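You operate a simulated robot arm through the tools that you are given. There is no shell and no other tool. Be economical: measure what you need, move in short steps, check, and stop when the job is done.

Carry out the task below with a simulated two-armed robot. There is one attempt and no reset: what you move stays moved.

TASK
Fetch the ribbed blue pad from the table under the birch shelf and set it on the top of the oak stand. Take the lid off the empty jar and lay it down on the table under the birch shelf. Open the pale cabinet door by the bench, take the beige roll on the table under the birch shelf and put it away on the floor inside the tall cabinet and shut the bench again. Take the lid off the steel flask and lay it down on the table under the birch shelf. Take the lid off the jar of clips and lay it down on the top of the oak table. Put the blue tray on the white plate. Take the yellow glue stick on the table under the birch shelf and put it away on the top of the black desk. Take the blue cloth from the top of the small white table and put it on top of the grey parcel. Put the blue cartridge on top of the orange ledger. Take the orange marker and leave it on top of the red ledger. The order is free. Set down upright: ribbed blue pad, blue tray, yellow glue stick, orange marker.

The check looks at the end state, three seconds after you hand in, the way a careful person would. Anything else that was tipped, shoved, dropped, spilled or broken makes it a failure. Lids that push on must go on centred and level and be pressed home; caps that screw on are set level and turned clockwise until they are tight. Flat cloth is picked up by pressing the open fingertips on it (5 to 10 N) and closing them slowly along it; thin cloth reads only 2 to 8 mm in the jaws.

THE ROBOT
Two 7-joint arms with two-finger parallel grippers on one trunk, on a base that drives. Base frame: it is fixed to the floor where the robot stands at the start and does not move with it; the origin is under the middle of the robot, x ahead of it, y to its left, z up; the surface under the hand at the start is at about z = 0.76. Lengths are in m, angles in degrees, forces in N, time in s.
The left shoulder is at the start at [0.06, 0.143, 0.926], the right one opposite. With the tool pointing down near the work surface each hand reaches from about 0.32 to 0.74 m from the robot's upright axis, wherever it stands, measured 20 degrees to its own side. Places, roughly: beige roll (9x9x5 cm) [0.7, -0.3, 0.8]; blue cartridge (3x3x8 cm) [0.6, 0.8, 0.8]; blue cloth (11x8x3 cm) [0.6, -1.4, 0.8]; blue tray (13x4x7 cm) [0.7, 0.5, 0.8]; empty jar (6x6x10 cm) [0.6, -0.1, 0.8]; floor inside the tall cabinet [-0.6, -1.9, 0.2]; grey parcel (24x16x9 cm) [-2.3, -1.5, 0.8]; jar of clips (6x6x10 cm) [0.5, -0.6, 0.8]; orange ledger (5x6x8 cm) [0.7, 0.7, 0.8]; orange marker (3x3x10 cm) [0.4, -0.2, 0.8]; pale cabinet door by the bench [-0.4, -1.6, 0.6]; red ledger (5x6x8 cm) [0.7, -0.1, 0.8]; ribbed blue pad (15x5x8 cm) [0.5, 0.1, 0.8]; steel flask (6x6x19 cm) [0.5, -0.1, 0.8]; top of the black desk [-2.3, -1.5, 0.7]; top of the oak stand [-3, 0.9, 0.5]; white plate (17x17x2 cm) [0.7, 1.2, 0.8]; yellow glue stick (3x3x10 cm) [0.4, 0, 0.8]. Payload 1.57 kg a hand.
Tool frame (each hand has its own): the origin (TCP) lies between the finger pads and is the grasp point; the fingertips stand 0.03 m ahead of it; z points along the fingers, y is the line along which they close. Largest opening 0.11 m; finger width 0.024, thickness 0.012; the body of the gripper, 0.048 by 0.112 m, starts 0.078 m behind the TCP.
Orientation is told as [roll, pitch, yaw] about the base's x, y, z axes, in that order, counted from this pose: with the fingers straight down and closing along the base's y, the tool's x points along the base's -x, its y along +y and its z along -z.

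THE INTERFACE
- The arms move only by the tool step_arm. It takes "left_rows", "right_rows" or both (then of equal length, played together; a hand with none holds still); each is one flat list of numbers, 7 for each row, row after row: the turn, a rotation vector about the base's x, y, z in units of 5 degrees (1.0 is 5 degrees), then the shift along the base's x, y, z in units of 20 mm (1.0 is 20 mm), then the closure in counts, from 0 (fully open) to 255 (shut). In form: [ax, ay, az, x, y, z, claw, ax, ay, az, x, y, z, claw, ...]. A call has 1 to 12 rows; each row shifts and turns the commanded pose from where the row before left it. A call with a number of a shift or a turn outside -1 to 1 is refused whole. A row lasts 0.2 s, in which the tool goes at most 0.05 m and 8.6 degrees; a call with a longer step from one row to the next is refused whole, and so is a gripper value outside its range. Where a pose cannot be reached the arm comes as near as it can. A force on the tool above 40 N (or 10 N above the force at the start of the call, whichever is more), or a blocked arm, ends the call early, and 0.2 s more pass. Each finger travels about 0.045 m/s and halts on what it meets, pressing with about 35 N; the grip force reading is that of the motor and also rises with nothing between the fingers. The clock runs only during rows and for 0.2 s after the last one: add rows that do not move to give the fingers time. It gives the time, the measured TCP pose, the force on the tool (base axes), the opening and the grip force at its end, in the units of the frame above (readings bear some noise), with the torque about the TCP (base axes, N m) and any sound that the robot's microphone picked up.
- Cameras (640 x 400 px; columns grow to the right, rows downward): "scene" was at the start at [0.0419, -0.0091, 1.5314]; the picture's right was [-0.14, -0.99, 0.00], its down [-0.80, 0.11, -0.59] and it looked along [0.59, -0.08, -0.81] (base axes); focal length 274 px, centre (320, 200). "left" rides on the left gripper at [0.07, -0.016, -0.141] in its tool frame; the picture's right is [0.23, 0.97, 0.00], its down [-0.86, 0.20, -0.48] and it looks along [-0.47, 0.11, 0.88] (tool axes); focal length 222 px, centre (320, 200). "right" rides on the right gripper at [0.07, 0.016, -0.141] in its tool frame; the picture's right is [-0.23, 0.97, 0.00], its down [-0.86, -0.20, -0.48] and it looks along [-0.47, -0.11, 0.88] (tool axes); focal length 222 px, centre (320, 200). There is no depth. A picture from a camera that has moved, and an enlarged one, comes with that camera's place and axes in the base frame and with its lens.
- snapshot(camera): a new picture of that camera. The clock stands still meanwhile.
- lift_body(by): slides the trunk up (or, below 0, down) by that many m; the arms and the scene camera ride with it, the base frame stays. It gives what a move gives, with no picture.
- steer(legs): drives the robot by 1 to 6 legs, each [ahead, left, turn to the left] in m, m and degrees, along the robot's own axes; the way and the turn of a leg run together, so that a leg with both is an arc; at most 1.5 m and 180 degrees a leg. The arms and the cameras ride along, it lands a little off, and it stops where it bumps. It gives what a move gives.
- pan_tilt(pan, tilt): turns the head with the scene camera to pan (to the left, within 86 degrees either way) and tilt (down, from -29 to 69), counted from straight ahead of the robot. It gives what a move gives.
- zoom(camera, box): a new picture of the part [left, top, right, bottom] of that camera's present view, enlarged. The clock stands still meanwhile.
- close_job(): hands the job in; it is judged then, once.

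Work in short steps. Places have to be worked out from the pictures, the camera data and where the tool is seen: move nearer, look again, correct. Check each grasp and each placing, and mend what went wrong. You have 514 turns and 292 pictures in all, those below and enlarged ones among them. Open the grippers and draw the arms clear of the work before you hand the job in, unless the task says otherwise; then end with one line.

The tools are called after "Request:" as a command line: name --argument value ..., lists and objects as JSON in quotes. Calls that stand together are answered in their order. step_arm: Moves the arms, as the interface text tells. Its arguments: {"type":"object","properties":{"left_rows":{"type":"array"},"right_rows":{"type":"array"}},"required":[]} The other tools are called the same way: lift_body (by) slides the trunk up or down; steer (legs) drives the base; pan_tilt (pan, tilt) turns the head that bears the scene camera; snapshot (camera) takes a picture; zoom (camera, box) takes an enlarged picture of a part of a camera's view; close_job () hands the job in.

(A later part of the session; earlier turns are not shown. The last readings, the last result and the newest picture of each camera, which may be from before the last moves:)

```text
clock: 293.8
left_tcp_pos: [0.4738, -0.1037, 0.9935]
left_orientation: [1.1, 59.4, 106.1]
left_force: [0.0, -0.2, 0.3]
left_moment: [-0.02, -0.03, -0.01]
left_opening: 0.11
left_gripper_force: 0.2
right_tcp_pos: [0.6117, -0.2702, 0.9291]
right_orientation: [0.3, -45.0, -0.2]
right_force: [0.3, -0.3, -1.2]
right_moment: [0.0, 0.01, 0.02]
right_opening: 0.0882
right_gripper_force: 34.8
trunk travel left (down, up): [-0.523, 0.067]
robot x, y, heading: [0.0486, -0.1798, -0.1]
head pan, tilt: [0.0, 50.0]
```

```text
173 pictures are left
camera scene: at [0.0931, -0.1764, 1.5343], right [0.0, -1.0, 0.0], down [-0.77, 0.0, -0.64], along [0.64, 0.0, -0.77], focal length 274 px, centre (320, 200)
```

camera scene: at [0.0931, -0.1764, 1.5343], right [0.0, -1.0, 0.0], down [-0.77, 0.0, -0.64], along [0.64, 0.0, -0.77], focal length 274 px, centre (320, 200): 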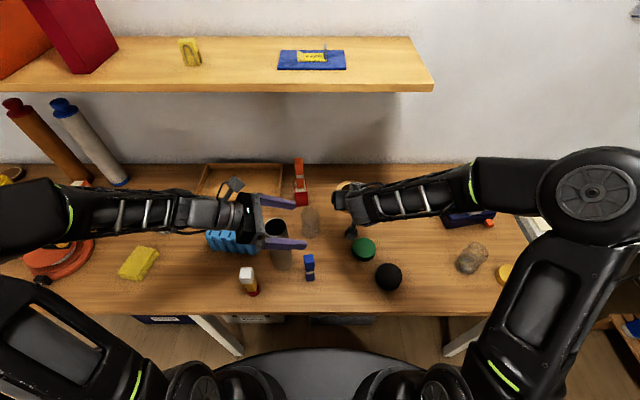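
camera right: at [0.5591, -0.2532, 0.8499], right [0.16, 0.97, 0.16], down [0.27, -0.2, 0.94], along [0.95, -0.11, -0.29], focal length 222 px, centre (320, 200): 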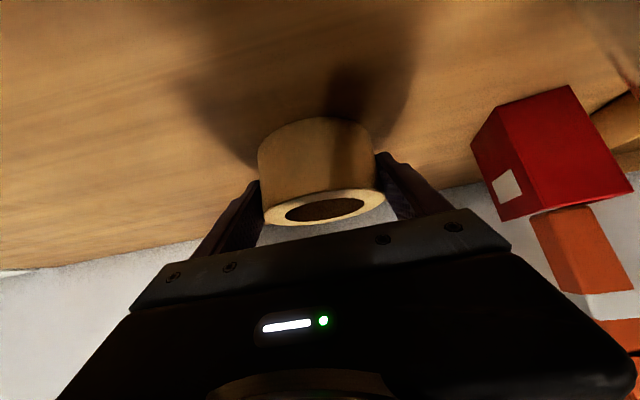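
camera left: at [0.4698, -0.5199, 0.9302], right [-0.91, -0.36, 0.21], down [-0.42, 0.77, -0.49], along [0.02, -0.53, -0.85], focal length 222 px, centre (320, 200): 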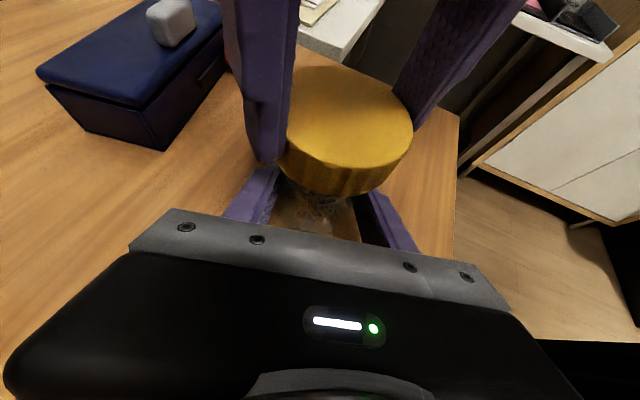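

Back away from the table and turn to face the cabinet (heading -90°).

Request:
steer --legs '[[-0.5, 0, 0], [0, 0, -90]]'

Request:
pan_tilt --pan 0 --tilt 25

Request:
snapshot --camera "scene"

```text
clock: 300.5
left_tcp_pos: [-0.3765, -0.6045, 0.9941]
left_orientation: [1.3, 59.3, 16.5]
left_force: [-0.7, -0.8, 0.6]
left_moment: [0.0, -0.03, 0.01]
left_opening: 0.11
left_gripper_force: 0.1
right_tcp_pos: [-0.5386, -0.7445, 0.9291]
right_orientation: [0.2, -45.0, -89.8]
right_force: [0.4, -0.2, -0.6]
right_moment: [0.03, 0.01, -0.01]
right_opening: 0.088
right_gripper_force: 35.6
trunk travel left (down, up): [-0.523, 0.067]
robot x, y, heading: [-0.452, -0.1797, -89.6]
head pan, tilt: [0.0, 50.0]
```

```text
clock: 301.4
left_tcp_pos: [-0.3754, -0.6046, 0.9928]
left_orientation: [1.2, 59.3, 16.6]
left_force: [0.6, 0.3, -1.8]
left_moment: [0.05, 0.01, 0.02]
left_opening: 0.1101
left_gripper_force: 0.2
right_tcp_pos: [-0.5396, -0.7435, 0.9288]
right_orientation: [0.2, -45.0, -89.8]
right_force: [0.0, 0.4, -0.5]
right_moment: [0.02, 0.04, 0.02]
right_opening: 0.0876
right_gripper_force: 35.5
trunk travel left (down, up): [-0.523, 0.067]
robot x, y, heading: [-0.4501, -0.1777, -89.5]
head pan, tilt: [0.0, 25.0]
```

```text
172 pictures are left
camera scene: at [-0.4524, -0.239, 1.5717], right [-1.0, -0.01, 0.0], down [0.0, 0.42, -0.91], along [0.01, -0.91, -0.42], focal length 274 px, centre (320, 200)
```

scene: 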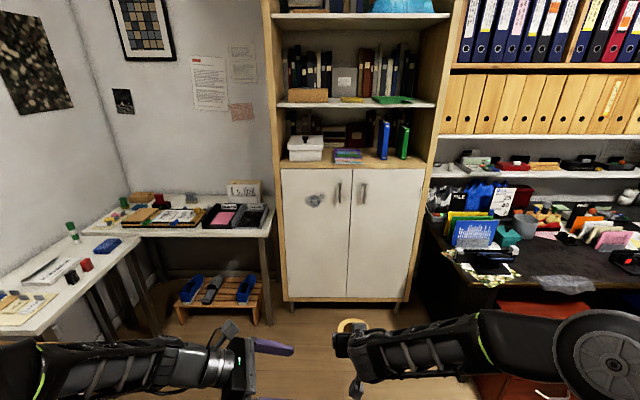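

Cabinet is ahead: left door spans about x -0.22…-0.59 with its handle at x≈-0.54, z≈0.96. I turn the left tool to point forward (camera on top) while extending it.

Request:
step_arm --left_rows '[0, 0, 1, 0.3, -0.8, 0, 0, 0, 0, 1, 0.3, -0.8, 0, 0, 0, 0, 1, 0.3, -0.8, 0, 0, 0, 0, 1, 0.3, -0.8, 0, 0, 0, 0, 1, 0.3, -0.8, 0, 0, 0, 0, 1, 0.3, -0.8, 0, 0, 0, 0, 1, 0, -0.8, 0, 0, 0, 0, 1, 0, -0.8, 0, 0, 0, 0, 1, 0, -0.8, 0, 0, 0, 0, 1, 0, -0.8, 0, 0, 0, 0, 1, 0, -0.8, 0, 0, 0, 0, 1, 0, -0.8, 0, 0]'

Request:
step_arm --left_rows '[0, 0, 1, 0, 0, 0, 0, 0, 0, 1, 0, 0, 0, 0, 0, 0, 0.7, 0, 0, 0, 0, 0, 0, 0, 0, 0, 0, 0]'

Request:
snapshot --camera "left"

Request:
snapshot --camera "scene"

```text
clock: 304.0
left_tcp_pos: [-0.3399, -0.7954, 0.9926]
left_orientation: [1.2, 59.3, 76.4]
left_force: [0.3, 0.5, -0.3]
left_moment: [0.01, 0.01, -0.02]
left_opening: 0.1098
left_gripper_force: 0.0
right_tcp_pos: [-0.5393, -0.7444, 0.929]
right_orientation: [0.3, -45.0, -89.9]
right_force: [0.0, -0.3, -0.8]
right_moment: [0.03, 0.0, -0.01]
right_opening: 0.0878
right_gripper_force: 35.2
trunk travel left (down, up): [-0.523, 0.067]
robot x, y, heading: [-0.451, -0.1761, -89.9]
head pan, tilt: [0.0, 25.0]
```

```text
clock: 305.0
left_tcp_pos: [-0.3406, -0.795, 0.9932]
left_orientation: [1.2, 59.4, 90.1]
left_force: [0.9, -0.8, -0.2]
left_moment: [0.01, -0.01, 0.02]
left_opening: 0.11
left_gripper_force: 0.0
right_tcp_pos: [-0.5394, -0.7427, 0.9292]
right_orientation: [0.2, -45.1, -89.9]
right_force: [0.4, 1.0, -1.2]
right_moment: [0.0, -0.01, 0.01]
right_opening: 0.0881
right_gripper_force: 35.8
trunk travel left (down, up): [-0.523, 0.067]
robot x, y, heading: [-0.4525, -0.1779, -89.8]
head pan, tilt: [0.0, 25.0]
```

```text
171 pictures are left
camera left: at [-0.3188, -0.711, 1.1245], right [-0.97, -0.1, 0.21], down [-0.19, 0.85, -0.49], along [-0.13, -0.52, -0.85], focal length 222 px, centre (320, 200)
```

left: 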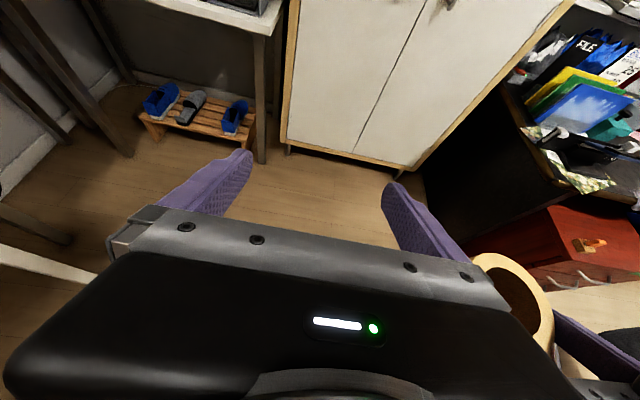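

```text
170 pictures are left
camera scene: at [-0.4521, -0.2391, 1.5718], right [-1.0, -0.01, 0.0], down [0.0, 0.42, -0.91], along [0.01, -0.91, -0.42], focal length 274 px, centre (320, 200)
```

scene: 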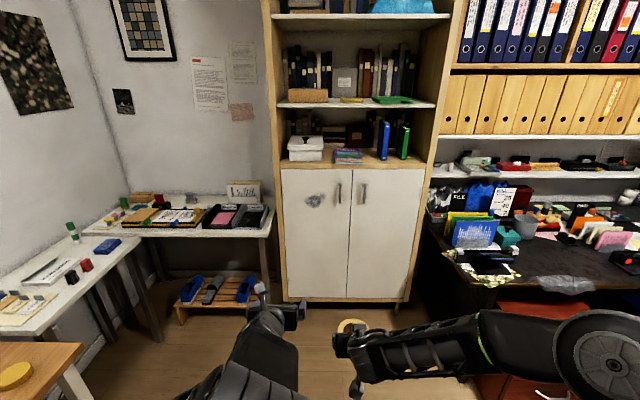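

Level the left tool to 10° down, tuck the right hand (with the roll) back and to the right, then drive up to the cabinet.

Request:
step_arm --left_rows '[-1, 0, 0, 0, 0, 0, 0, -1, 0, 0, 0, 0, 0, 0, -1, 0, 0, 0, 0, 0, 0, -1, 0, 0, 0, 0, 0, 0, 0, 0, 0, 0, 0, 0, 0, 0, 0, 0, 0, 0, 0, 0, 0, 0, 0, 0, 0, 0, 0, 0, 0, 0, 0, 0, 0, 0]' --right_rows '[0, 0, 0, -1, 1, -1, 110, 0, 0, 0, -1, 1, -1, 110, 0, 0, 0, -1, 1, -1, 110, 0, 0, 0, -1, 1, -1, 110, 0, 0, 0, -1, 1, -1, 110, 0, 0, 0, -1, 1, -1, 110, 0, 0, 0, 0, 1, 0, 110, 0, 0, 0, 0, 0, 0, 110]'

Request:
snapshot --camera "scene"

```text
clock: 306.3
left_tcp_pos: [-0.3272, -0.7993, 1.0154]
left_orientation: [31.8, 74.4, 122.3]
left_force: [0.2, 0.6, 0.1]
left_moment: [0.0, 0.0, -0.02]
left_opening: 0.1098
left_gripper_force: 0.0
left hand out of reach, approached as far as the arm can: row 4
right_tcp_pos: [-0.6386, -0.6539, 0.8253]
right_orientation: [0.3, -45.0, -89.4]
right_force: [0.4, 0.7, -0.9]
right_moment: [0.03, 0.01, -0.02]
right_opening: 0.0878
right_gripper_force: 35.4
right hand out of reach, approached as far as the arm can: row 5, 6
trunk travel left (down, up): [-0.523, 0.067]
robot x, y, heading: [-0.451, -0.176, -89.2]
head pan, tilt: [0.0, 25.0]
stopped in row 6 (left hand): the arm was blocked; the commanded pose is now the measured one
```

```text
169 pictures are left
camera scene: at [-0.4524, -0.2389, 1.5718], right [-1.0, -0.01, 0.0], down [0.0, 0.42, -0.91], along [0.01, -0.91, -0.42], focal length 274 px, centre (320, 200)
```

scene: 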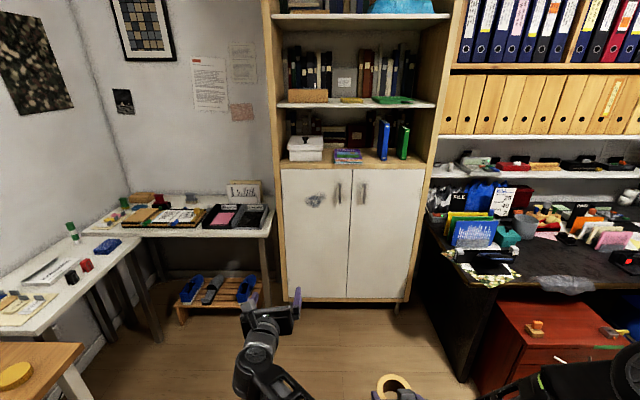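

The left tool now points forward, ~13° down, with a nearly horizontal jaw line: usable. Drive 0.70 m toward the cabinet.

Request:
steer --legs '[[0.7, 0, 0]]'

Request:
snapshot --camera "left"

Request:
pan_tilt --pan 0 --tilt 45

Request:
snapshot --camera "scene"

```text
clock: 310.1
left_tcp_pos: [-0.3234, -1.5006, 1.0154]
left_orientation: [31.8, 74.4, 122.3]
left_force: [1.2, 0.0, 0.2]
left_moment: [0.03, 0.0, 0.05]
left_opening: 0.1101
left_gripper_force: 0.1
right_tcp_pos: [-0.6343, -1.3544, 0.825]
right_orientation: [0.2, -45.0, -89.7]
right_force: [-0.3, -0.3, -0.8]
right_moment: [0.0, -0.01, -0.02]
right_opening: 0.0879
right_gripper_force: 34.9
trunk travel left (down, up): [-0.523, 0.067]
robot x, y, heading: [-0.4504, -0.8794, -89.6]
head pan, tilt: [0.0, 25.0]
```

```text
168 pictures are left
camera left: at [-0.295, -1.3792, 1.1116], right [-0.93, -0.07, 0.36], down [-0.31, 0.65, -0.69], along [-0.18, -0.75, -0.63], focal length 222 px, centre (320, 200)
```

left: 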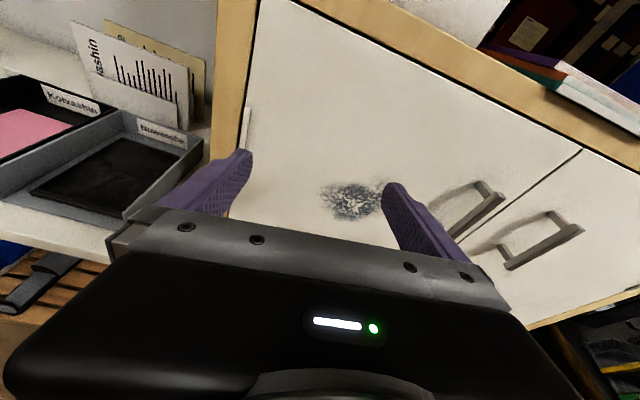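

```text
clock: 310.9
left_tcp_pos: [-0.3236, -1.5011, 1.0146]
left_orientation: [31.8, 74.4, 122.3]
left_force: [0.1, 0.3, 0.2]
left_moment: [-0.03, 0.0, 0.02]
left_opening: 0.1099
left_gripper_force: 0.0
right_tcp_pos: [-0.634, -1.3529, 0.8244]
right_orientation: [0.2, -45.0, -89.7]
right_force: [1.0, -0.1, -1.1]
right_moment: [0.02, -0.04, -0.02]
right_opening: 0.0881
right_gripper_force: 34.7
trunk travel left (down, up): [-0.523, 0.067]
robot x, y, heading: [-0.4437, -0.8787, -89.5]
head pan, tilt: [0.0, 45.0]
```

```text
167 pictures are left
camera scene: at [-0.4477, -0.9287, 1.5413], right [-1.0, -0.01, 0.0], down [0.0, 0.71, -0.71], along [0.0, -0.71, -0.71], focal length 274 px, centre (320, 200)
```

scene: 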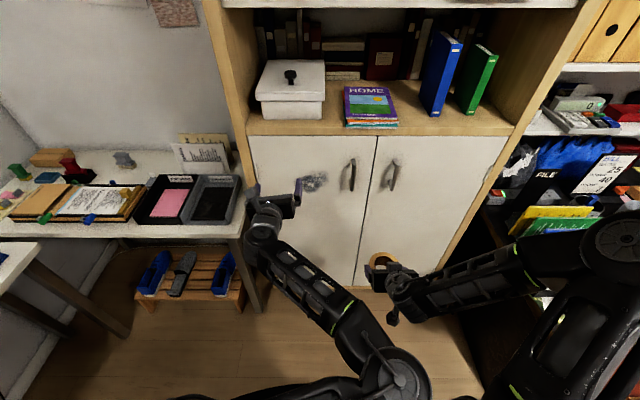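

Handle bar is at about (-0.546,-1.606, z 0.95–1.02). Move the left hand sideways in front of it, jaws at 7 cm.

Request:
step_arm --left_rows '[0, 0, 0, -1, 0.3, -0.2, 90, 0, 0, 0, -1, 0, -0.2, 90, 0, 0, 0, -1, 0, -0.2, 90, 0, 0, 0, -1, 0, -0.2, 90, 0, 0, 0, -1, 0, -0.2, 90, 0, 0, 0, -1, 0, -0.2, 90, 0, 0, 0, -1, 0, -0.2, 90, 0, 0, 0, -1, 0, -0.2, 90, 0, 0, 0, -1, 0, 0, 90, 0, 0, 0, -1, 0, 0, 90, 0, 0, 0, -1, 0, 0, 90, 0, 0, 0, 0, 0, 0, 90]'

Request:
snapshot --camera "left"

Request:
snapshot --camera "scene"

```text
clock: 311.8
left_tcp_pos: [-0.2976, -1.5029, 0.9732]
left_orientation: [25.5, 72.1, 124.9]
left_force: [-0.7, 0.8, 0.8]
left_moment: [-0.02, 0.0, -0.02]
left_opening: 0.0711
left_gripper_force: 0.1
right_tcp_pos: [-0.6341, -1.3527, 0.825]
right_orientation: [0.3, -45.0, -89.6]
right_force: [-0.1, 0.5, -0.8]
right_moment: [0.0, -0.04, -0.03]
right_opening: 0.0878
right_gripper_force: 35.1
trunk travel left (down, up): [-0.523, 0.067]
robot x, y, heading: [-0.4483, -0.8774, -89.7]
head pan, tilt: [0.0, 45.0]
stopped in row 4 (left hand): the arm was blocked; the commanded pose is now the measured one
```

```text
166 pictures are left
camera left: at [-0.2871, -1.3844, 1.0766], right [-0.91, -0.23, 0.34], down [-0.41, 0.63, -0.66], along [-0.07, -0.74, -0.67], focal length 222 px, centre (320, 200)
```

left: 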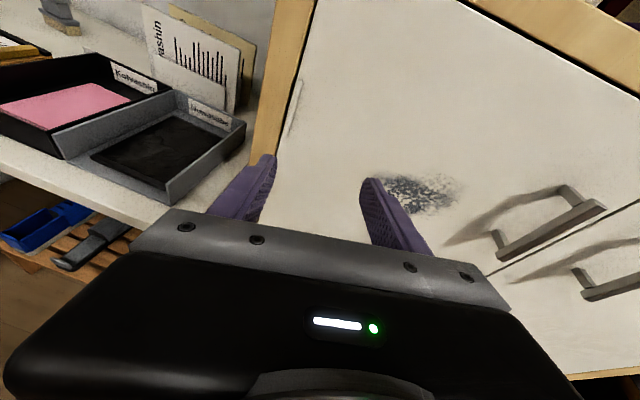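

```text
165 pictures are left
camera scene: at [-0.4477, -0.9288, 1.5412], right [-1.0, -0.01, 0.0], down [0.0, 0.71, -0.71], along [0.0, -0.71, -0.71], focal length 274 px, centre (320, 200)
```

scene: 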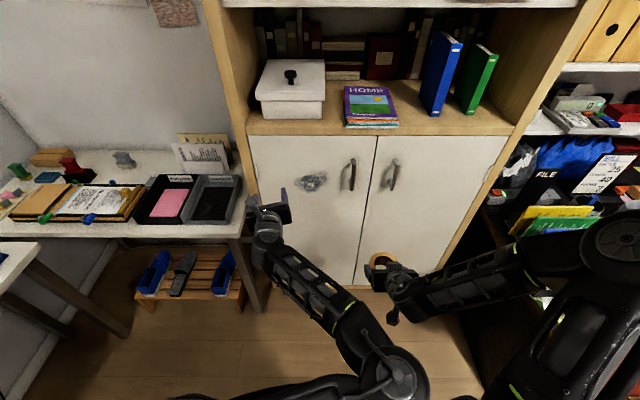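

The left arm is wound up with its elbow across the body. I back off and unwind the left arm to a normal elbow-out posture.

Request:
steer --legs '[[-0.35, 0, 0]]'

Request:
step_arm --left_rows '[1, 0, 0, 0.5, 0.3, 0.3, 0, 1, 0, 0, 0.5, 0.3, 0.3, 0, 1, 0, 0, 0.5, 0.3, 0.3, 0, 1, 0, 0, 0.5, 0.3, 0.3, 0, 1, 0, 0, 0.5, 0.3, 0.3, 0, 1, 0, 0, 0.5, 0.3, 0, 0, 1, 0, 0, 0, 0.3, 0, 0, 1, 0, 0, 0, 0.3, 0, 0, 1, 0, 0, 0, 0, 0, 0, 1, 0, 0, 0, 0, 0, 0, 1, 0, 0, 0, 0, 0, 0, 0, 0, 0, 0, 0, 0, 0]'

Request:
snapshot --camera "scene"

```text
clock: 314.0
left_tcp_pos: [-0.3011, -1.1565, 0.9755]
left_orientation: [25.5, 72.1, 124.8]
left_force: [0.3, 0.7, -0.3]
left_moment: [0.02, 0.01, -0.02]
left_opening: 0.0712
left_gripper_force: 0.0
right_tcp_pos: [-0.6364, -1.0068, 0.8257]
right_orientation: [0.3, -45.2, -89.6]
right_force: [0.8, 0.5, 0.0]
right_moment: [-0.02, 0.02, 0.01]
right_opening: 0.0876
right_gripper_force: 35.1
trunk travel left (down, up): [-0.523, 0.067]
robot x, y, heading: [-0.452, -0.5306, -89.9]
head pan, tilt: [0.0, 45.0]
```

```text
clock: 316.6
left_tcp_pos: [-0.2386, -1.1077, 1.0046]
left_orientation: [-4.3, 19.9, 100.8]
left_force: [0.5, -0.1, 0.3]
left_moment: [-0.01, -0.01, 0.03]
left_opening: 0.11
left_gripper_force: 0.1
right_tcp_pos: [-0.6371, -1.0053, 0.8253]
right_orientation: [0.2, -45.1, -89.6]
right_force: [0.6, -0.2, -1.0]
right_moment: [0.05, -0.03, 0.0]
right_opening: 0.0879
right_gripper_force: 35.1
trunk travel left (down, up): [-0.523, 0.067]
robot x, y, heading: [-0.4475, -0.5298, -89.9]
head pan, tilt: [0.0, 45.0]
```

```text
164 pictures are left
camera scene: at [-0.4494, -0.5815, 1.5412], right [-1.0, 0.0, 0.0], down [0.0, 0.71, -0.71], along [0.0, -0.71, -0.71], focal length 274 px, centre (320, 200)
```

scene: 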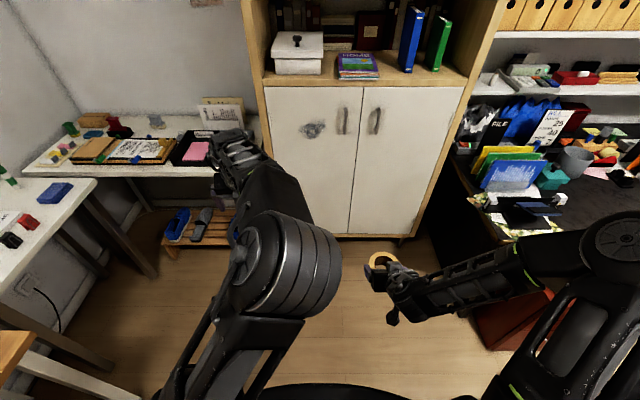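

Continue: bring it vertical and unwind the yaw by -180° in steps.

Request:
step_arm --left_rows '[1, 0, -1, 0.5, 0.3, 0, 0, 1, 0, -1, 0.5, 0.3, 0, 0, 1, 0, -1, 0.5, 0.3, 0, 0, 0.8, 0, -1, 0.5, 0.3, 0, 0, 0, 0, -1, 0, 0, 0, 0, 0, 0, -1, 0, 0, 0, 0, 0, 0, -1, 0, 0, 0, 0, 0, 0, -1, 0, 0, 0, 0, 0, 0, -1, 0, 0, 0, 0, 0, 0, -1, 0, 0, 0, 0, 0, 0, -1, 0, 0, 0, 0, 0, 0, -1, 0, 0, 0, 0]'

Request:
step_arm --left_rows '[0, 0, -1, 0, 0, 0, 0, 0, 0, -1, 0, 0, 0, 0, 0, 0, -1, 0, 0, 0, 0, 0, 0, -1, 0, 0, 0, 0, 0, 0, -1, 0, 0, 0, 0, 0, 0, -1, 0, 0, 0, 0, 0, 0, -1, 0, 0, 0, 0, 0, 0, -1, 0, 0, 0, 0, 0, 0, -1, 0, 0, 0, 0, 0, 0, -1, 0, 0, 0, 0, 0, 0, -1, 0, 0, 0, 0, 0, 0, -1, 0, 0, 0, 0]'

Request:
step_arm --left_rows '[0, 0, -1, 0, 0, 0, 0, 0, 0, -1, 0, 0, 0, 0, 0, 0, -1, 0, 0, 0, 0, 0, 0, -1, 0, 0, 0, 0, 0, 0, -1, 0, 0, 0, 0, 0, 0, -1, 0, 0, 0, 0, 0, 0, -1, 0, 0, 0, 0, 0, 0, -1, 0, 0, 0, 0, 0, 0, -1, 0, 0, 0, 0, 0, 0, -1, 0, 0, 0, 0, 0, 0, -1, 0, 0, 0, 0, 0, 0, -1, 0, 0, 0, 0]'

Request:
snapshot --camera "scene"

```text
clock: 319.2
left_tcp_pos: [-0.1997, -1.0841, 1.0046]
left_orientation: [-4.5, 0.9, 40.4]
left_force: [-0.2, 0.3, -0.1]
left_moment: [-0.01, 0.03, 0.02]
left_opening: 0.11
left_gripper_force: 0.0
right_tcp_pos: [-0.6365, -1.007, 0.8255]
right_orientation: [0.1, -45.1, -89.7]
right_force: [-0.3, -1.6, -1.2]
right_moment: [0.02, -0.05, 0.01]
right_opening: 0.0877
right_gripper_force: 34.9
trunk travel left (down, up): [-0.523, 0.067]
robot x, y, heading: [-0.4536, -0.5292, -89.8]
head pan, tilt: [0.0, 45.0]
```

```text
clock: 321.8
left_tcp_pos: [-0.2, -1.085, 1.0039]
left_orientation: [-4.6, 0.9, -19.7]
left_force: [0.5, 0.2, 0.2]
left_moment: [0.0, 0.02, 0.04]
left_opening: 0.1099
left_gripper_force: 0.1
right_tcp_pos: [-0.6354, -1.0062, 0.8259]
right_orientation: [0.2, -45.1, -89.7]
right_force: [-0.2, -0.1, -0.8]
right_moment: [0.0, -0.04, 0.01]
right_opening: 0.0879
right_gripper_force: 34.2
trunk travel left (down, up): [-0.523, 0.067]
robot x, y, heading: [-0.4492, -0.5319, -89.7]
head pan, tilt: [0.0, 45.0]
```

```text
clock: 324.4
left_tcp_pos: [-0.1986, -1.0855, 1.0028]
left_orientation: [-4.7, 1.0, -79.6]
left_force: [0.0, 0.2, -0.3]
left_moment: [-0.01, 0.0, -0.02]
left_opening: 0.1102
left_gripper_force: 0.1
right_tcp_pos: [-0.6373, -1.006, 0.825]
right_orientation: [0.2, -45.1, -89.7]
right_force: [0.4, 0.0, -0.3]
right_moment: [-0.04, 0.02, 0.0]
right_opening: 0.0881
right_gripper_force: 34.8
trunk travel left (down, up): [-0.523, 0.067]
robot x, y, heading: [-0.449, -0.5291, -90.1]
head pan, tilt: [0.0, 45.0]
```

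```text
163 pictures are left
camera scene: at [-0.4492, -0.5817, 1.5412], right [-1.0, 0.0, 0.0], down [0.0, 0.71, -0.71], along [0.0, -0.71, -0.71], focal length 274 px, centre (320, 200)
```

scene: 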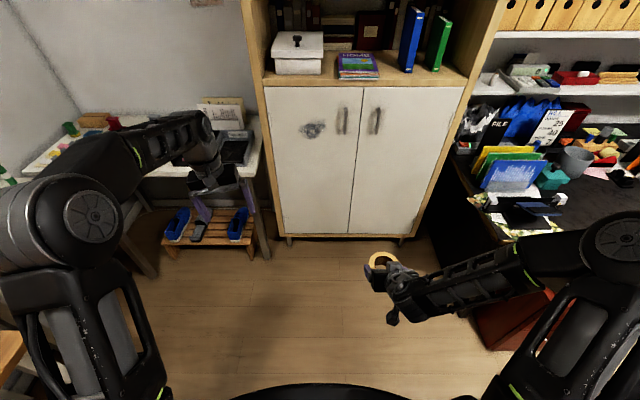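

Elbow is out now. Tilt the left tool forward about 65° and bring it toward centre.

Request:
step_arm --left_rows '[-1, 0, -1, 0, 0, 0, 0, -1, 0, -1, 0, 0, 0, 0, -1, 0, 0, 0, 0, 0, 0, -1, 0, 0, 0, 0, 0, 0, -1, 0, 0, 0, 0, 0, 0, -1, 0, 0, 0, 0, 0, 0, -1, 0, 0, 0, 0, 0, 0, -1, 0, 0, 0, 0, 0, 0, -1, 0, 0, 0, 0, 0, 0, -1, 0, 0, 0, 0, 0, 0, -1, 0, 0, 0, 0, 0, 0, -1, 0, 0, 0, 0, 0, 0]'

Request:
snapshot --camera "scene"

```text
clock: 327.0
left_tcp_pos: [-0.1993, -1.085, 1.0038]
left_orientation: [-6.5, -59.1, -88.9]
left_force: [0.6, 0.2, -0.2]
left_moment: [-0.01, 0.0, -0.04]
left_opening: 0.1102
left_gripper_force: 0.0
left hand out of reach, approached as far as the arm can: row 11
right_tcp_pos: [-0.635, -1.0064, 0.8261]
right_orientation: [0.2, -45.1, -89.7]
right_force: [0.4, -0.3, -1.1]
right_moment: [-0.01, -0.01, -0.02]
right_opening: 0.0875
right_gripper_force: 34.8
trunk travel left (down, up): [-0.523, 0.067]
robot x, y, heading: [-0.4483, -0.5279, -89.9]
head pan, tilt: [0.0, 45.0]
```

```text
162 pictures are left
camera scene: at [-0.4489, -0.5815, 1.5413], right [-1.0, 0.0, 0.0], down [0.0, 0.71, -0.71], along [0.0, -0.71, -0.71], focal length 274 px, centre (320, 200)
```

scene: 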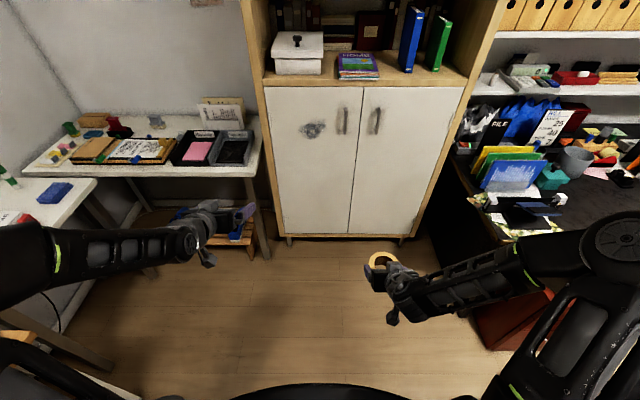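

Good symmetric posture. Bring the left hand to the centre line (lat ≈0) at z≈0.98.

Request:
step_arm --left_rows '[0, 0, 0, -1, 0, 0, 90, 0, 0, 0, -1, 0, 0, 90, 0, 0, 0, -1, 0, 0, 90, 0, 0, 0, -1, 0, 0, 90, 0, 0, 0, -1, 0, 0, 90, 0, 0, 0, -1, 0, 0, 90, 0, 0, 0, -1, 0, 0, 90, 0, 0, 0, -1, 0, 0, 90, 0, 0, 0, -1, 0, 0, 90, 0, 0, 0, -1, 0, 0, 90, 0, 0, 0, -1, 0, -0.5, 90, 0, 0, 0, 0, 0, -0.5, 90]'

Request:
snapshot --camera "left"

```text
clock: 329.6
left_tcp_pos: [-0.4197, -1.0852, 0.9831]
left_orientation: [-6.2, -59.1, -88.9]
left_force: [0.3, 0.1, -0.3]
left_moment: [-0.01, 0.02, -0.04]
left_opening: 0.0711
left_gripper_force: 0.0
right_tcp_pos: [-0.6368, -1.0067, 0.8248]
right_orientation: [0.3, -45.0, -89.7]
right_force: [0.7, -1.2, -1.8]
right_moment: [0.0, -0.02, -0.01]
right_opening: 0.0876
right_gripper_force: 35.1
trunk travel left (down, up): [-0.523, 0.067]
robot x, y, heading: [-0.4483, -0.5335, -89.8]
head pan, tilt: [0.0, 45.0]
```

```text
161 pictures are left
camera left: at [-0.4219, -0.9274, 0.9964], right [0.97, 0.04, -0.25], down [0.25, -0.05, 0.97], along [0.03, -1.0, -0.06], focal length 222 px, centre (320, 200)
```

left: 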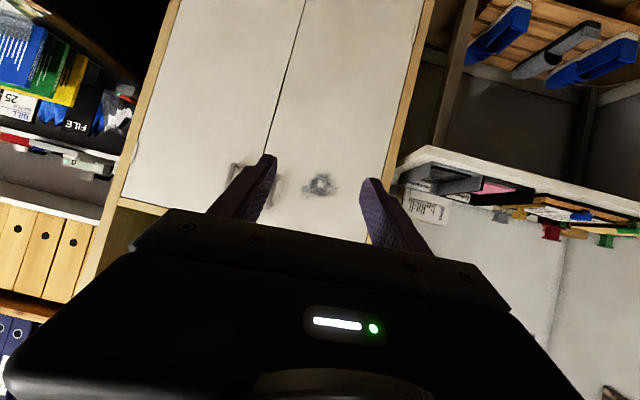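

To keep the right elbow away from the desk's folders I'll stand more to the left and face the handle at an angle (heading about -115°).

Request:
steer --legs '[[0, 0.3, 0], [0.2, 0, 0], [0, 0, -25], [0.15, 0, 0]]'

Request:
snapshot --camera "scene"

```text
clock: 335.1
left_tcp_pos: [-0.4244, -1.3825, 0.9827]
left_orientation: [-6.3, -58.9, -114.4]
left_force: [-0.9, -0.5, -0.2]
left_moment: [0.01, 0.0, -0.01]
left_opening: 0.071
left_gripper_force: 0.2
right_tcp_pos: [-0.5881, -1.2191, 0.8248]
right_orientation: [0.3, -45.0, -114.8]
right_force: [0.1, 0.4, -1.0]
right_moment: [0.01, -0.02, -0.02]
right_opening: 0.0878
right_gripper_force: 34.7
trunk travel left (down, up): [-0.523, 0.067]
robot x, y, heading: [-0.2166, -0.8686, -115.2]
head pan, tilt: [0.0, 45.0]
```

```text
160 pictures are left
camera scene: at [-0.2385, -0.915, 1.5412], right [-0.91, 0.42, 0.0], down [0.3, 0.64, -0.71], along [-0.3, -0.64, -0.71], focal length 274 px, centre (320, 200)
```

scene: 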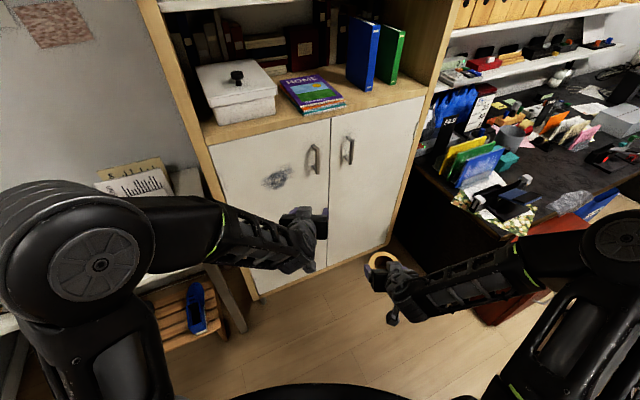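

Advance the left hand straight to 5 cm before the handle and look.

Request:
step_arm --left_rows '[0, 0, 0, -0.7, 0.33, 0, 90, 0, 0, 0, -0.43, -0.9, 0, 90, 0, 0, 0, -0.43, -0.9, 0, 90, 0, 0, 0, -0.43, -0.9, 0, 90, 0, 0, 0, -0.43, -0.9, 0, 90, 0, 0, 0, -0.43, -0.9, 0, 90, 0, 0, 0, -0.43, -0.9, 0, 90, 0, 0, 0, -0.43, -0.9, 0, 90, 0, 0, 0, -0.43, -0.9, 0, 90, 0, 0, 0, 0, 0, 0, 90]'

Request:
snapshot --camera "left"

Request:
zoom --camera "scene" --box '[240, 110, 400, 260]'

```text
clock: 337.3
left_tcp_pos: [-0.5083, -1.518, 0.9832]
left_orientation: [-6.3, -58.9, -114.4]
left_force: [0.9, 0.2, 0.3]
left_moment: [-0.01, 0.0, 0.0]
left_opening: 0.0712
left_gripper_force: 0.1
right_tcp_pos: [-0.5872, -1.2162, 0.8246]
right_orientation: [0.2, -45.2, -115.0]
right_force: [0.4, -0.5, -0.8]
right_moment: [0.03, 0.02, -0.01]
right_opening: 0.0878
right_gripper_force: 34.6
trunk travel left (down, up): [-0.523, 0.067]
robot x, y, heading: [-0.2147, -0.8698, -114.9]
head pan, tilt: [0.0, 45.0]
```

```text
159 pictures are left
camera left: at [-0.4425, -1.3743, 0.9968], right [0.89, -0.37, -0.25], down [0.21, -0.15, 0.97], along [-0.4, -0.91, -0.06], focal length 222 px, centre (320, 200)
```

left: 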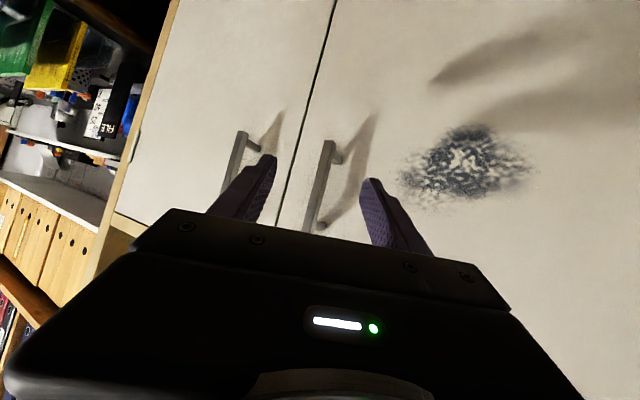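

```text
2.67 times, centred on (320, 185) of scene
camera zoom: at [-0.2377, -0.9134, 1.5413], right [-0.91, 0.42, 0.0], down [0.3, 0.64, -0.71], along [-0.3, -0.64, -0.71], focal length 730 px, centre (320, 240)
```

zoom: 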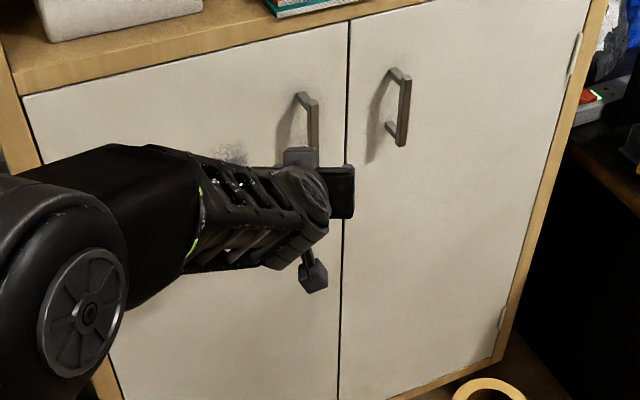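

The bar is centred between the fingers. Advance 8 cm and close.

Request:
step_arm --left_rows '[0, 0, 0, -0.42, -0.9, 0, 90, 0, 0, 0, -0.42, -0.9, 0, 90, 0, 0, 0, -0.42, -0.9, 0, 90, 0, 0, 0, -0.35, -0.75, 0, 90, 0, 0, 0, 0, 0, 0, 90]'

Request:
snapshot --camera "left"

```text
clock: 338.5
left_tcp_pos: [-0.5394, -1.5872, 0.983]
left_orientation: [-6.2, -59.0, -114.3]
left_force: [0.5, 0.2, -0.2]
left_moment: [0.0, -0.03, -0.02]
left_opening: 0.0711
left_gripper_force: 0.0
right_tcp_pos: [-0.5876, -1.2174, 0.8249]
right_orientation: [0.3, -45.2, -114.8]
right_force: [0.2, -0.1, -0.6]
right_moment: [0.01, -0.04, -0.01]
right_opening: 0.0877
right_gripper_force: 35.0
trunk travel left (down, up): [-0.523, 0.067]
robot x, y, heading: [-0.2132, -0.8671, -115.0]
head pan, tilt: [0.0, 45.0]
```

```text
157 pictures are left
camera left: at [-0.4745, -1.4438, 0.9963], right [0.89, -0.37, -0.25], down [0.21, -0.15, 0.97], along [-0.4, -0.91, -0.06], focal length 222 px, centre (320, 200)
```

left: 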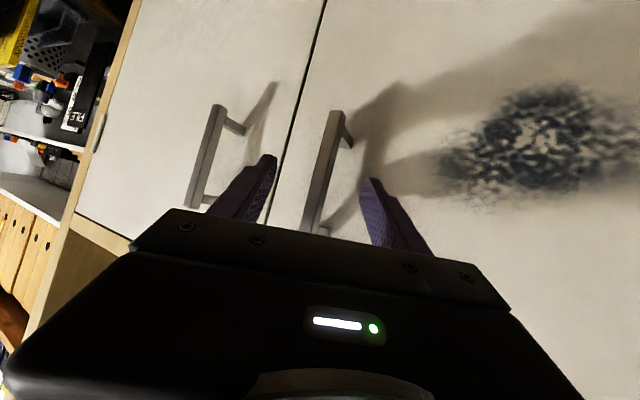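

Close on the bar.

Request:
step_arm --left_rows '[0, 0, 0, 0, 0, 0, 150, 0, 0, 0, 0, 0, 0, 200, 0, 0, 0, 0, 0, 0, 240, 0, 0, 0, 0, 0, 0, 240, 0, 0, 0, 0, 0, 0, 240, 0, 0, 0, 0, 0, 0, 240]'

Request:
snapshot --camera "left"

```text
clock: 339.9
left_tcp_pos: [-0.5391, -1.5874, 0.9836]
left_orientation: [-6.2, -59.0, -114.4]
left_force: [0.4, -1.7, -0.5]
left_moment: [-0.33, -0.96, 0.15]
left_opening: 0.018
left_gripper_force: 32.4
right_tcp_pos: [-0.5877, -1.2174, 0.8265]
right_orientation: [0.2, -45.1, -114.9]
right_force: [0.3, 0.1, -0.2]
right_moment: [0.02, -0.01, 0.0]
right_opening: 0.0878
right_gripper_force: 34.8
trunk travel left (down, up): [-0.523, 0.067]
robot x, y, heading: [-0.2157, -0.8709, -115.0]
head pan, tilt: [0.0, 45.0]
```

```text
156 pictures are left
camera left: at [-0.4742, -1.4438, 0.9961], right [0.89, -0.38, -0.25], down [0.21, -0.15, 0.97], along [-0.4, -0.91, -0.06], focal length 222 px, centre (320, 200)
```

left: 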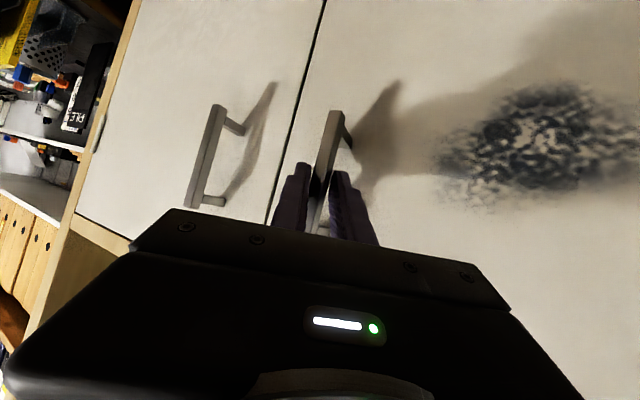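

Bar gripped (18 mm). Pull along the hinge arc (hinge about x=-0.224,y=-1.64), first 14°.

Request:
step_arm --left_rows '[0, 0, -0.7, 0.15, 0.975, 0, 240, 0, 0, -0.7, 0.21, 0.96, 0, 240, 0, 0, -0.7, 0.27, 0.95, 0, 240, 0, 0, -0.7, 0.325, 0.93, 0, 240, 0, 0, 0, 0, 0, 0, 240]'

Request:
snapshot --camera "scene"

```text
clock: 341.1
left_tcp_pos: [-0.5175, -1.5126, 0.9839]
left_orientation: [-6.4, -59.0, -128.1]
left_force: [12.6, -4.6, 1.2]
left_moment: [-0.33, -1.34, 0.45]
left_opening: 0.0175
left_gripper_force: 32.8
right_tcp_pos: [-0.5869, -1.2171, 0.8251]
right_orientation: [0.1, -45.1, -114.8]
right_force: [-0.1, -0.4, -0.9]
right_moment: [0.01, -0.01, 0.03]
right_opening: 0.0877
right_gripper_force: 34.4
trunk travel left (down, up): [-0.523, 0.067]
robot x, y, heading: [-0.2147, -0.8701, -115.2]
head pan, tilt: [0.0, 45.0]
```

```text
155 pictures are left
camera scene: at [-0.236, -0.914, 1.5413], right [-0.91, 0.42, 0.0], down [0.3, 0.64, -0.71], along [-0.3, -0.64, -0.71], focal length 274 px, centre (320, 200)
```

scene: 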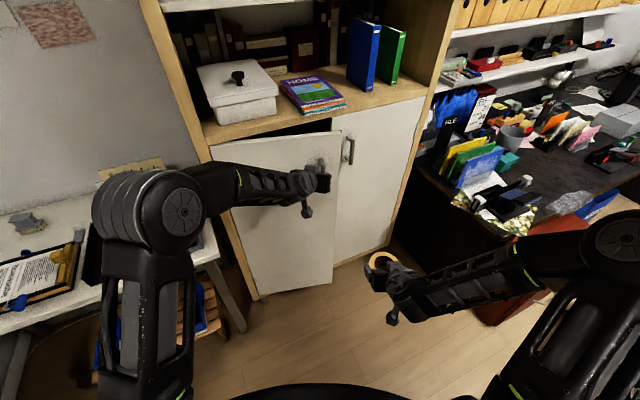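

Door opens. Continue the arc with a bit more +x.

Request:
step_arm --left_rows '[0, 0, -0.7, 0.5, 0.88, 0, 240, 0, 0, -0.7, 0.5, 0.86, 0, 240, 0, 0, -0.7, 0.54, 0.83, 0, 240, 0, 0, -0.7, 0.59, 0.8, 0, 240, 0, 0, 0, 0, 0, 0, 240]'

Request:
step_arm --left_rows '[0, 0, -0.7, 0.63, 0.78, 0, 240, 0, 0, -0.7, 0.67, 0.74, 0, 240, 0, 0, -0.7, 0.71, 0.7, 0, 240, 0, 0, -0.7, 0.75, 0.66, 0, 240, 0, 0, 0, 0, 0, 0, 240]'

Request:
snapshot --camera "scene"

```text
clock: 342.3
left_tcp_pos: [-0.4777, -1.4432, 0.9838]
left_orientation: [-6.3, -59.0, -142.3]
left_force: [5.9, -4.4, 1.8]
left_moment: [-0.92, -0.63, 0.21]
left_opening: 0.0178
left_gripper_force: 32.1
right_tcp_pos: [-0.5869, -1.2174, 0.8257]
right_orientation: [0.2, -45.2, -114.8]
right_force: [0.8, 0.2, -1.0]
right_moment: [0.03, 0.01, 0.0]
right_opening: 0.0876
right_gripper_force: 35.4
trunk travel left (down, up): [-0.523, 0.067]
robot x, y, heading: [-0.2122, -0.8695, -115.2]
head pan, tilt: [0.0, 45.0]
```

```text
clock: 343.5
left_tcp_pos: [-0.4218, -1.3867, 0.9828]
left_orientation: [-6.3, -59.0, -156.2]
left_force: [8.8, -10.8, 6.0]
left_moment: [-0.99, -0.58, 0.3]
left_opening: 0.0177
left_gripper_force: 32.1
right_tcp_pos: [-0.5864, -1.2178, 0.8265]
right_orientation: [0.2, -45.1, -114.9]
right_force: [-0.5, 0.2, -0.7]
right_moment: [0.02, 0.0, -0.03]
right_opening: 0.0875
right_gripper_force: 34.4
trunk travel left (down, up): [-0.523, 0.067]
robot x, y, heading: [-0.2188, -0.8651, -114.9]
head pan, tilt: [0.0, 45.0]
```

```text
154 pictures are left
camera scene: at [-0.2364, -0.9146, 1.5413], right [-0.91, 0.42, 0.0], down [0.3, 0.64, -0.71], along [-0.3, -0.64, -0.71], focal length 274 px, centre (320, 200)
```

scene: 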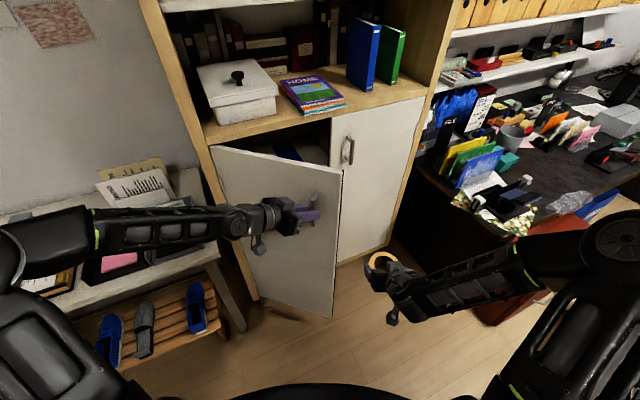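

Open ~42°. Continue the arc carefully.

Request:
step_arm --left_rows '[0, 0, -0.7, 0.79, 0.6, 0, 240, 0, 0, -0.7, 0.83, 0.55, 0, 240, 0, 0, -0.7, 0.86, 0.5, 0, 240, 0, 0, -0.7, 0.89, 0.45, 0, 240, 0, 0, 0, 0, 0, 0, 240]'

Request:
snapshot --camera "scene"

```text
clock: 344.7
left_tcp_pos: [-0.3548, -1.3482, 0.9838]
left_orientation: [-6.2, -59.2, -170.3]
left_force: [10.1, -21.0, 5.7]
left_moment: [-1.3, 0.52, 0.43]
left_opening: 0.0176
left_gripper_force: 32.4
right_tcp_pos: [-0.5872, -1.2194, 0.8258]
right_orientation: [0.2, -45.0, -114.8]
right_force: [0.0, 0.9, -1.1]
right_moment: [-0.01, -0.04, 0.0]
right_opening: 0.0878
right_gripper_force: 34.9
trunk travel left (down, up): [-0.523, 0.067]
robot x, y, heading: [-0.217, -0.8677, -114.9]
head pan, tilt: [0.0, 45.0]
```

```text
153 pictures are left
camera scene: at [-0.2361, -0.916, 1.5412], right [-0.91, 0.42, 0.0], down [0.3, 0.64, -0.71], along [-0.3, -0.64, -0.71], focal length 274 px, centre (320, 200)
```

scene: 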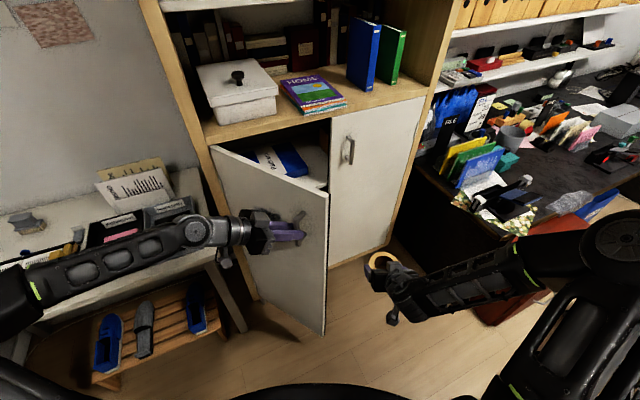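

Continue, with less +y to relieve the radial load.

Request:
step_arm --left_rows '[0, 0, -0.7, 0.91, 0.2, 0, 240, 0, 0, -0.7, 0.93, 0.25, 0, 240, 0, 0, -0.7, 0.95, 0.2, 0, 240, 0, 0, -0.7, 0.96, 0.12, 0, 240, 0, 0, 0, 0, 0, 0, 240]'

Request:
snapshot --camera "scene"

```text
clock: 345.9
left_tcp_pos: [-0.2822, -1.324, 0.9839]
left_orientation: [-6.4, -59.0, 175.5]
left_force: [-1.7, 5.0, 3.3]
left_moment: [-0.72, 1.22, 0.0]
left_opening: 0.0178
left_gripper_force: 32.2
right_tcp_pos: [-0.5878, -1.2165, 0.8246]
right_orientation: [0.3, -45.1, -114.9]
right_force: [0.1, 0.5, -0.9]
right_moment: [0.01, -0.03, 0.01]
right_opening: 0.0876
right_gripper_force: 35.1
trunk travel left (down, up): [-0.523, 0.067]
robot x, y, heading: [-0.2147, -0.8728, -115.2]
head pan, tilt: [0.0, 45.0]
```

```text
152 pictures are left
camera scene: at [-0.2378, -0.9124, 1.5412], right [-0.91, 0.42, 0.0], down [0.3, 0.64, -0.71], along [-0.3, -0.64, -0.71], focal length 274 px, centre (320, 200)
```

scene: 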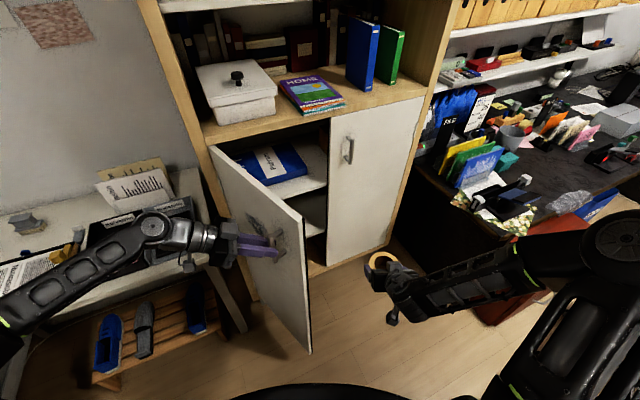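

Nearly 70°. One more stretch to ~84°, then release.

Request:
step_arm --left_rows '[0, 0, -0.7, 0.95, 0.12, 0, 240, 0, 0, -0.7, 0.96, 0.06, 0, 240, 0, 0, -0.7, 0.96, 0.0, 0, 240, 0, 0, -0.7, 0.96, -0.06, 0, 240, 0, 0, 0, 0, 0, 0, 240]'

Request:
snapshot --camera "scene"

```text
clock: 347.1
left_tcp_pos: [-0.2028, -1.3219, 0.9846]
left_orientation: [-6.2, -59.0, 161.6]
left_force: [0.9, 25.0, 4.7]
left_moment: [-0.48, 0.7, -0.31]
left_opening: 0.0176
left_gripper_force: 32.2
right_tcp_pos: [-0.5871, -1.215, 0.8255]
right_orientation: [0.2, -45.2, -115.0]
right_force: [-0.9, -0.3, -0.1]
right_moment: [0.03, -0.03, 0.01]
right_opening: 0.0874
right_gripper_force: 34.7
trunk travel left (down, up): [-0.523, 0.067]
robot x, y, heading: [-0.214, -0.8675, -115.2]
head pan, tilt: [0.0, 45.0]
```

```text
151 pictures are left
camera scene: at [-0.2374, -0.9094, 1.5414], right [-0.91, 0.42, 0.0], down [0.3, 0.64, -0.71], along [-0.3, -0.64, -0.71], focal length 274 px, centre (320, 200)
```

scene: 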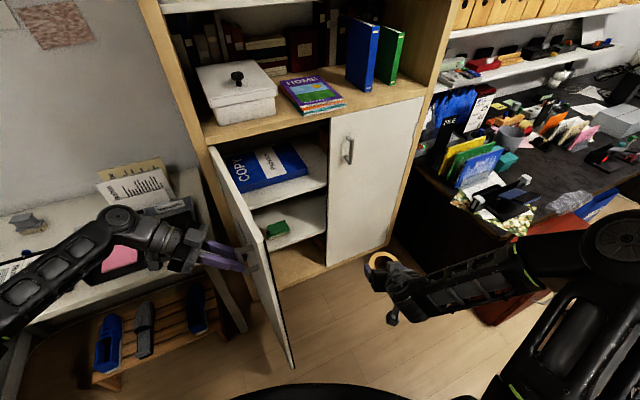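

Open ~85°, and the empty floor inside is visible. Release the handle and retreat the left hand.

Request:
step_arm --left_rows '[0, 0, 0, 0, -0.05, 0, 200, 0, 0, 0, 0, 0, 0, 140, 0, 0, 0, 0, 0, 0, 100, 0, 0, 0, 0, 0, 0, 100, 0, 0, 0, 0.95, -0.31, 0, 100, 0, 0, 0, 0.95, -0.31, 0, 100, 0, 0, 0, 0.95, -0.31, 0, 100, 0, 0, 0, 0.9, 0, 0.5, 100, 0, 0, 0, 0, 0, 1, 100, 0, 0, 0, 0, 0, 1, 100, 0, 0, 0, 0, 0, 1, 100, 0, 0, 0, 0, 0, 0, 100]'

Request:
snapshot --camera "scene"

```text
clock: 349.7
left_tcp_pos: [-0.1299, -1.3438, 1.0329]
left_orientation: [-6.0, -58.9, 161.9]
left_force: [0.4, 0.2, 0.0]
left_moment: [0.01, 0.01, 0.0]
left_opening: 0.0667
left_gripper_force: 0.1
left hand out of reach, approached as far as the arm can: row 11
right_tcp_pos: [-0.5876, -1.2184, 0.8261]
right_orientation: [0.1, -45.1, -115.0]
right_force: [0.0, 0.7, -1.7]
right_moment: [0.01, 0.01, -0.01]
right_opening: 0.0876
right_gripper_force: 35.3
trunk travel left (down, up): [-0.523, 0.067]
robot x, y, heading: [-0.2149, -0.8652, -115.5]
head pan, tilt: [0.0, 45.0]
```

```text
150 pictures are left
camera scene: at [-0.238, -0.9134, 1.5412], right [-0.91, 0.42, 0.0], down [0.3, 0.64, -0.71], along [-0.3, -0.64, -0.71], focal length 274 px, centre (320, 200)
```

scene: 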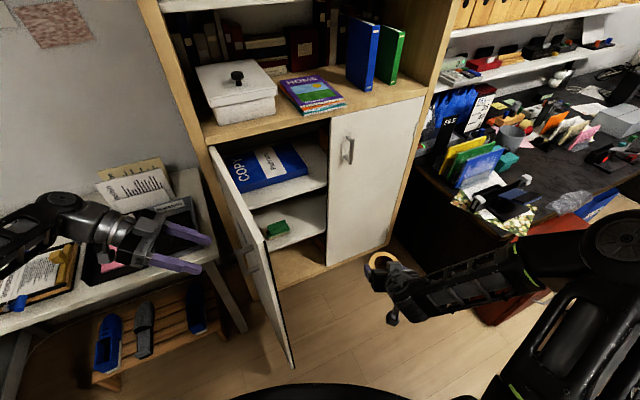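

Released cleanly. Turn back to face the cabinet squarely and shift right so the right hand faces the opening.

Request:
steer --legs '[[0, 0, 25], [0, -0.15, 0]]'

Request:
snapshot --camera "scene"

```text
clock: 352.4
left_tcp_pos: [-0.0901, -1.2652, 1.0334]
left_orientation: [-6.0, -58.9, -173.5]
left_force: [-0.5, 0.0, 0.7]
left_moment: [0.0, -0.03, 0.01]
left_opening: 0.0672
left_gripper_force: 0.0
right_tcp_pos: [-0.5588, -1.3404, 0.8267]
right_orientation: [0.3, -45.2, -90.3]
right_force: [-1.2, -0.4, -1.2]
right_moment: [0.0, -0.03, 0.02]
right_opening: 0.088
right_gripper_force: 34.5
trunk travel left (down, up): [-0.523, 0.067]
robot x, y, heading: [-0.3662, -0.867, -90.2]
head pan, tilt: [0.0, 45.0]
```

```text
149 pictures are left
camera scene: at [-0.3688, -0.9175, 1.5412], right [-1.0, 0.01, 0.0], down [0.0, 0.71, -0.71], along [0.0, -0.71, -0.71], focal length 274 px, centre (320, 200)
```

scene: 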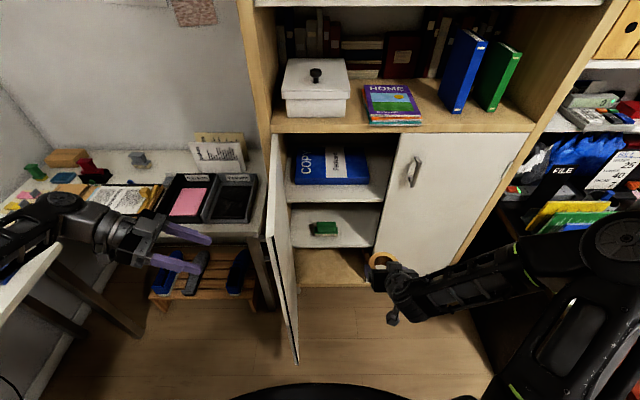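

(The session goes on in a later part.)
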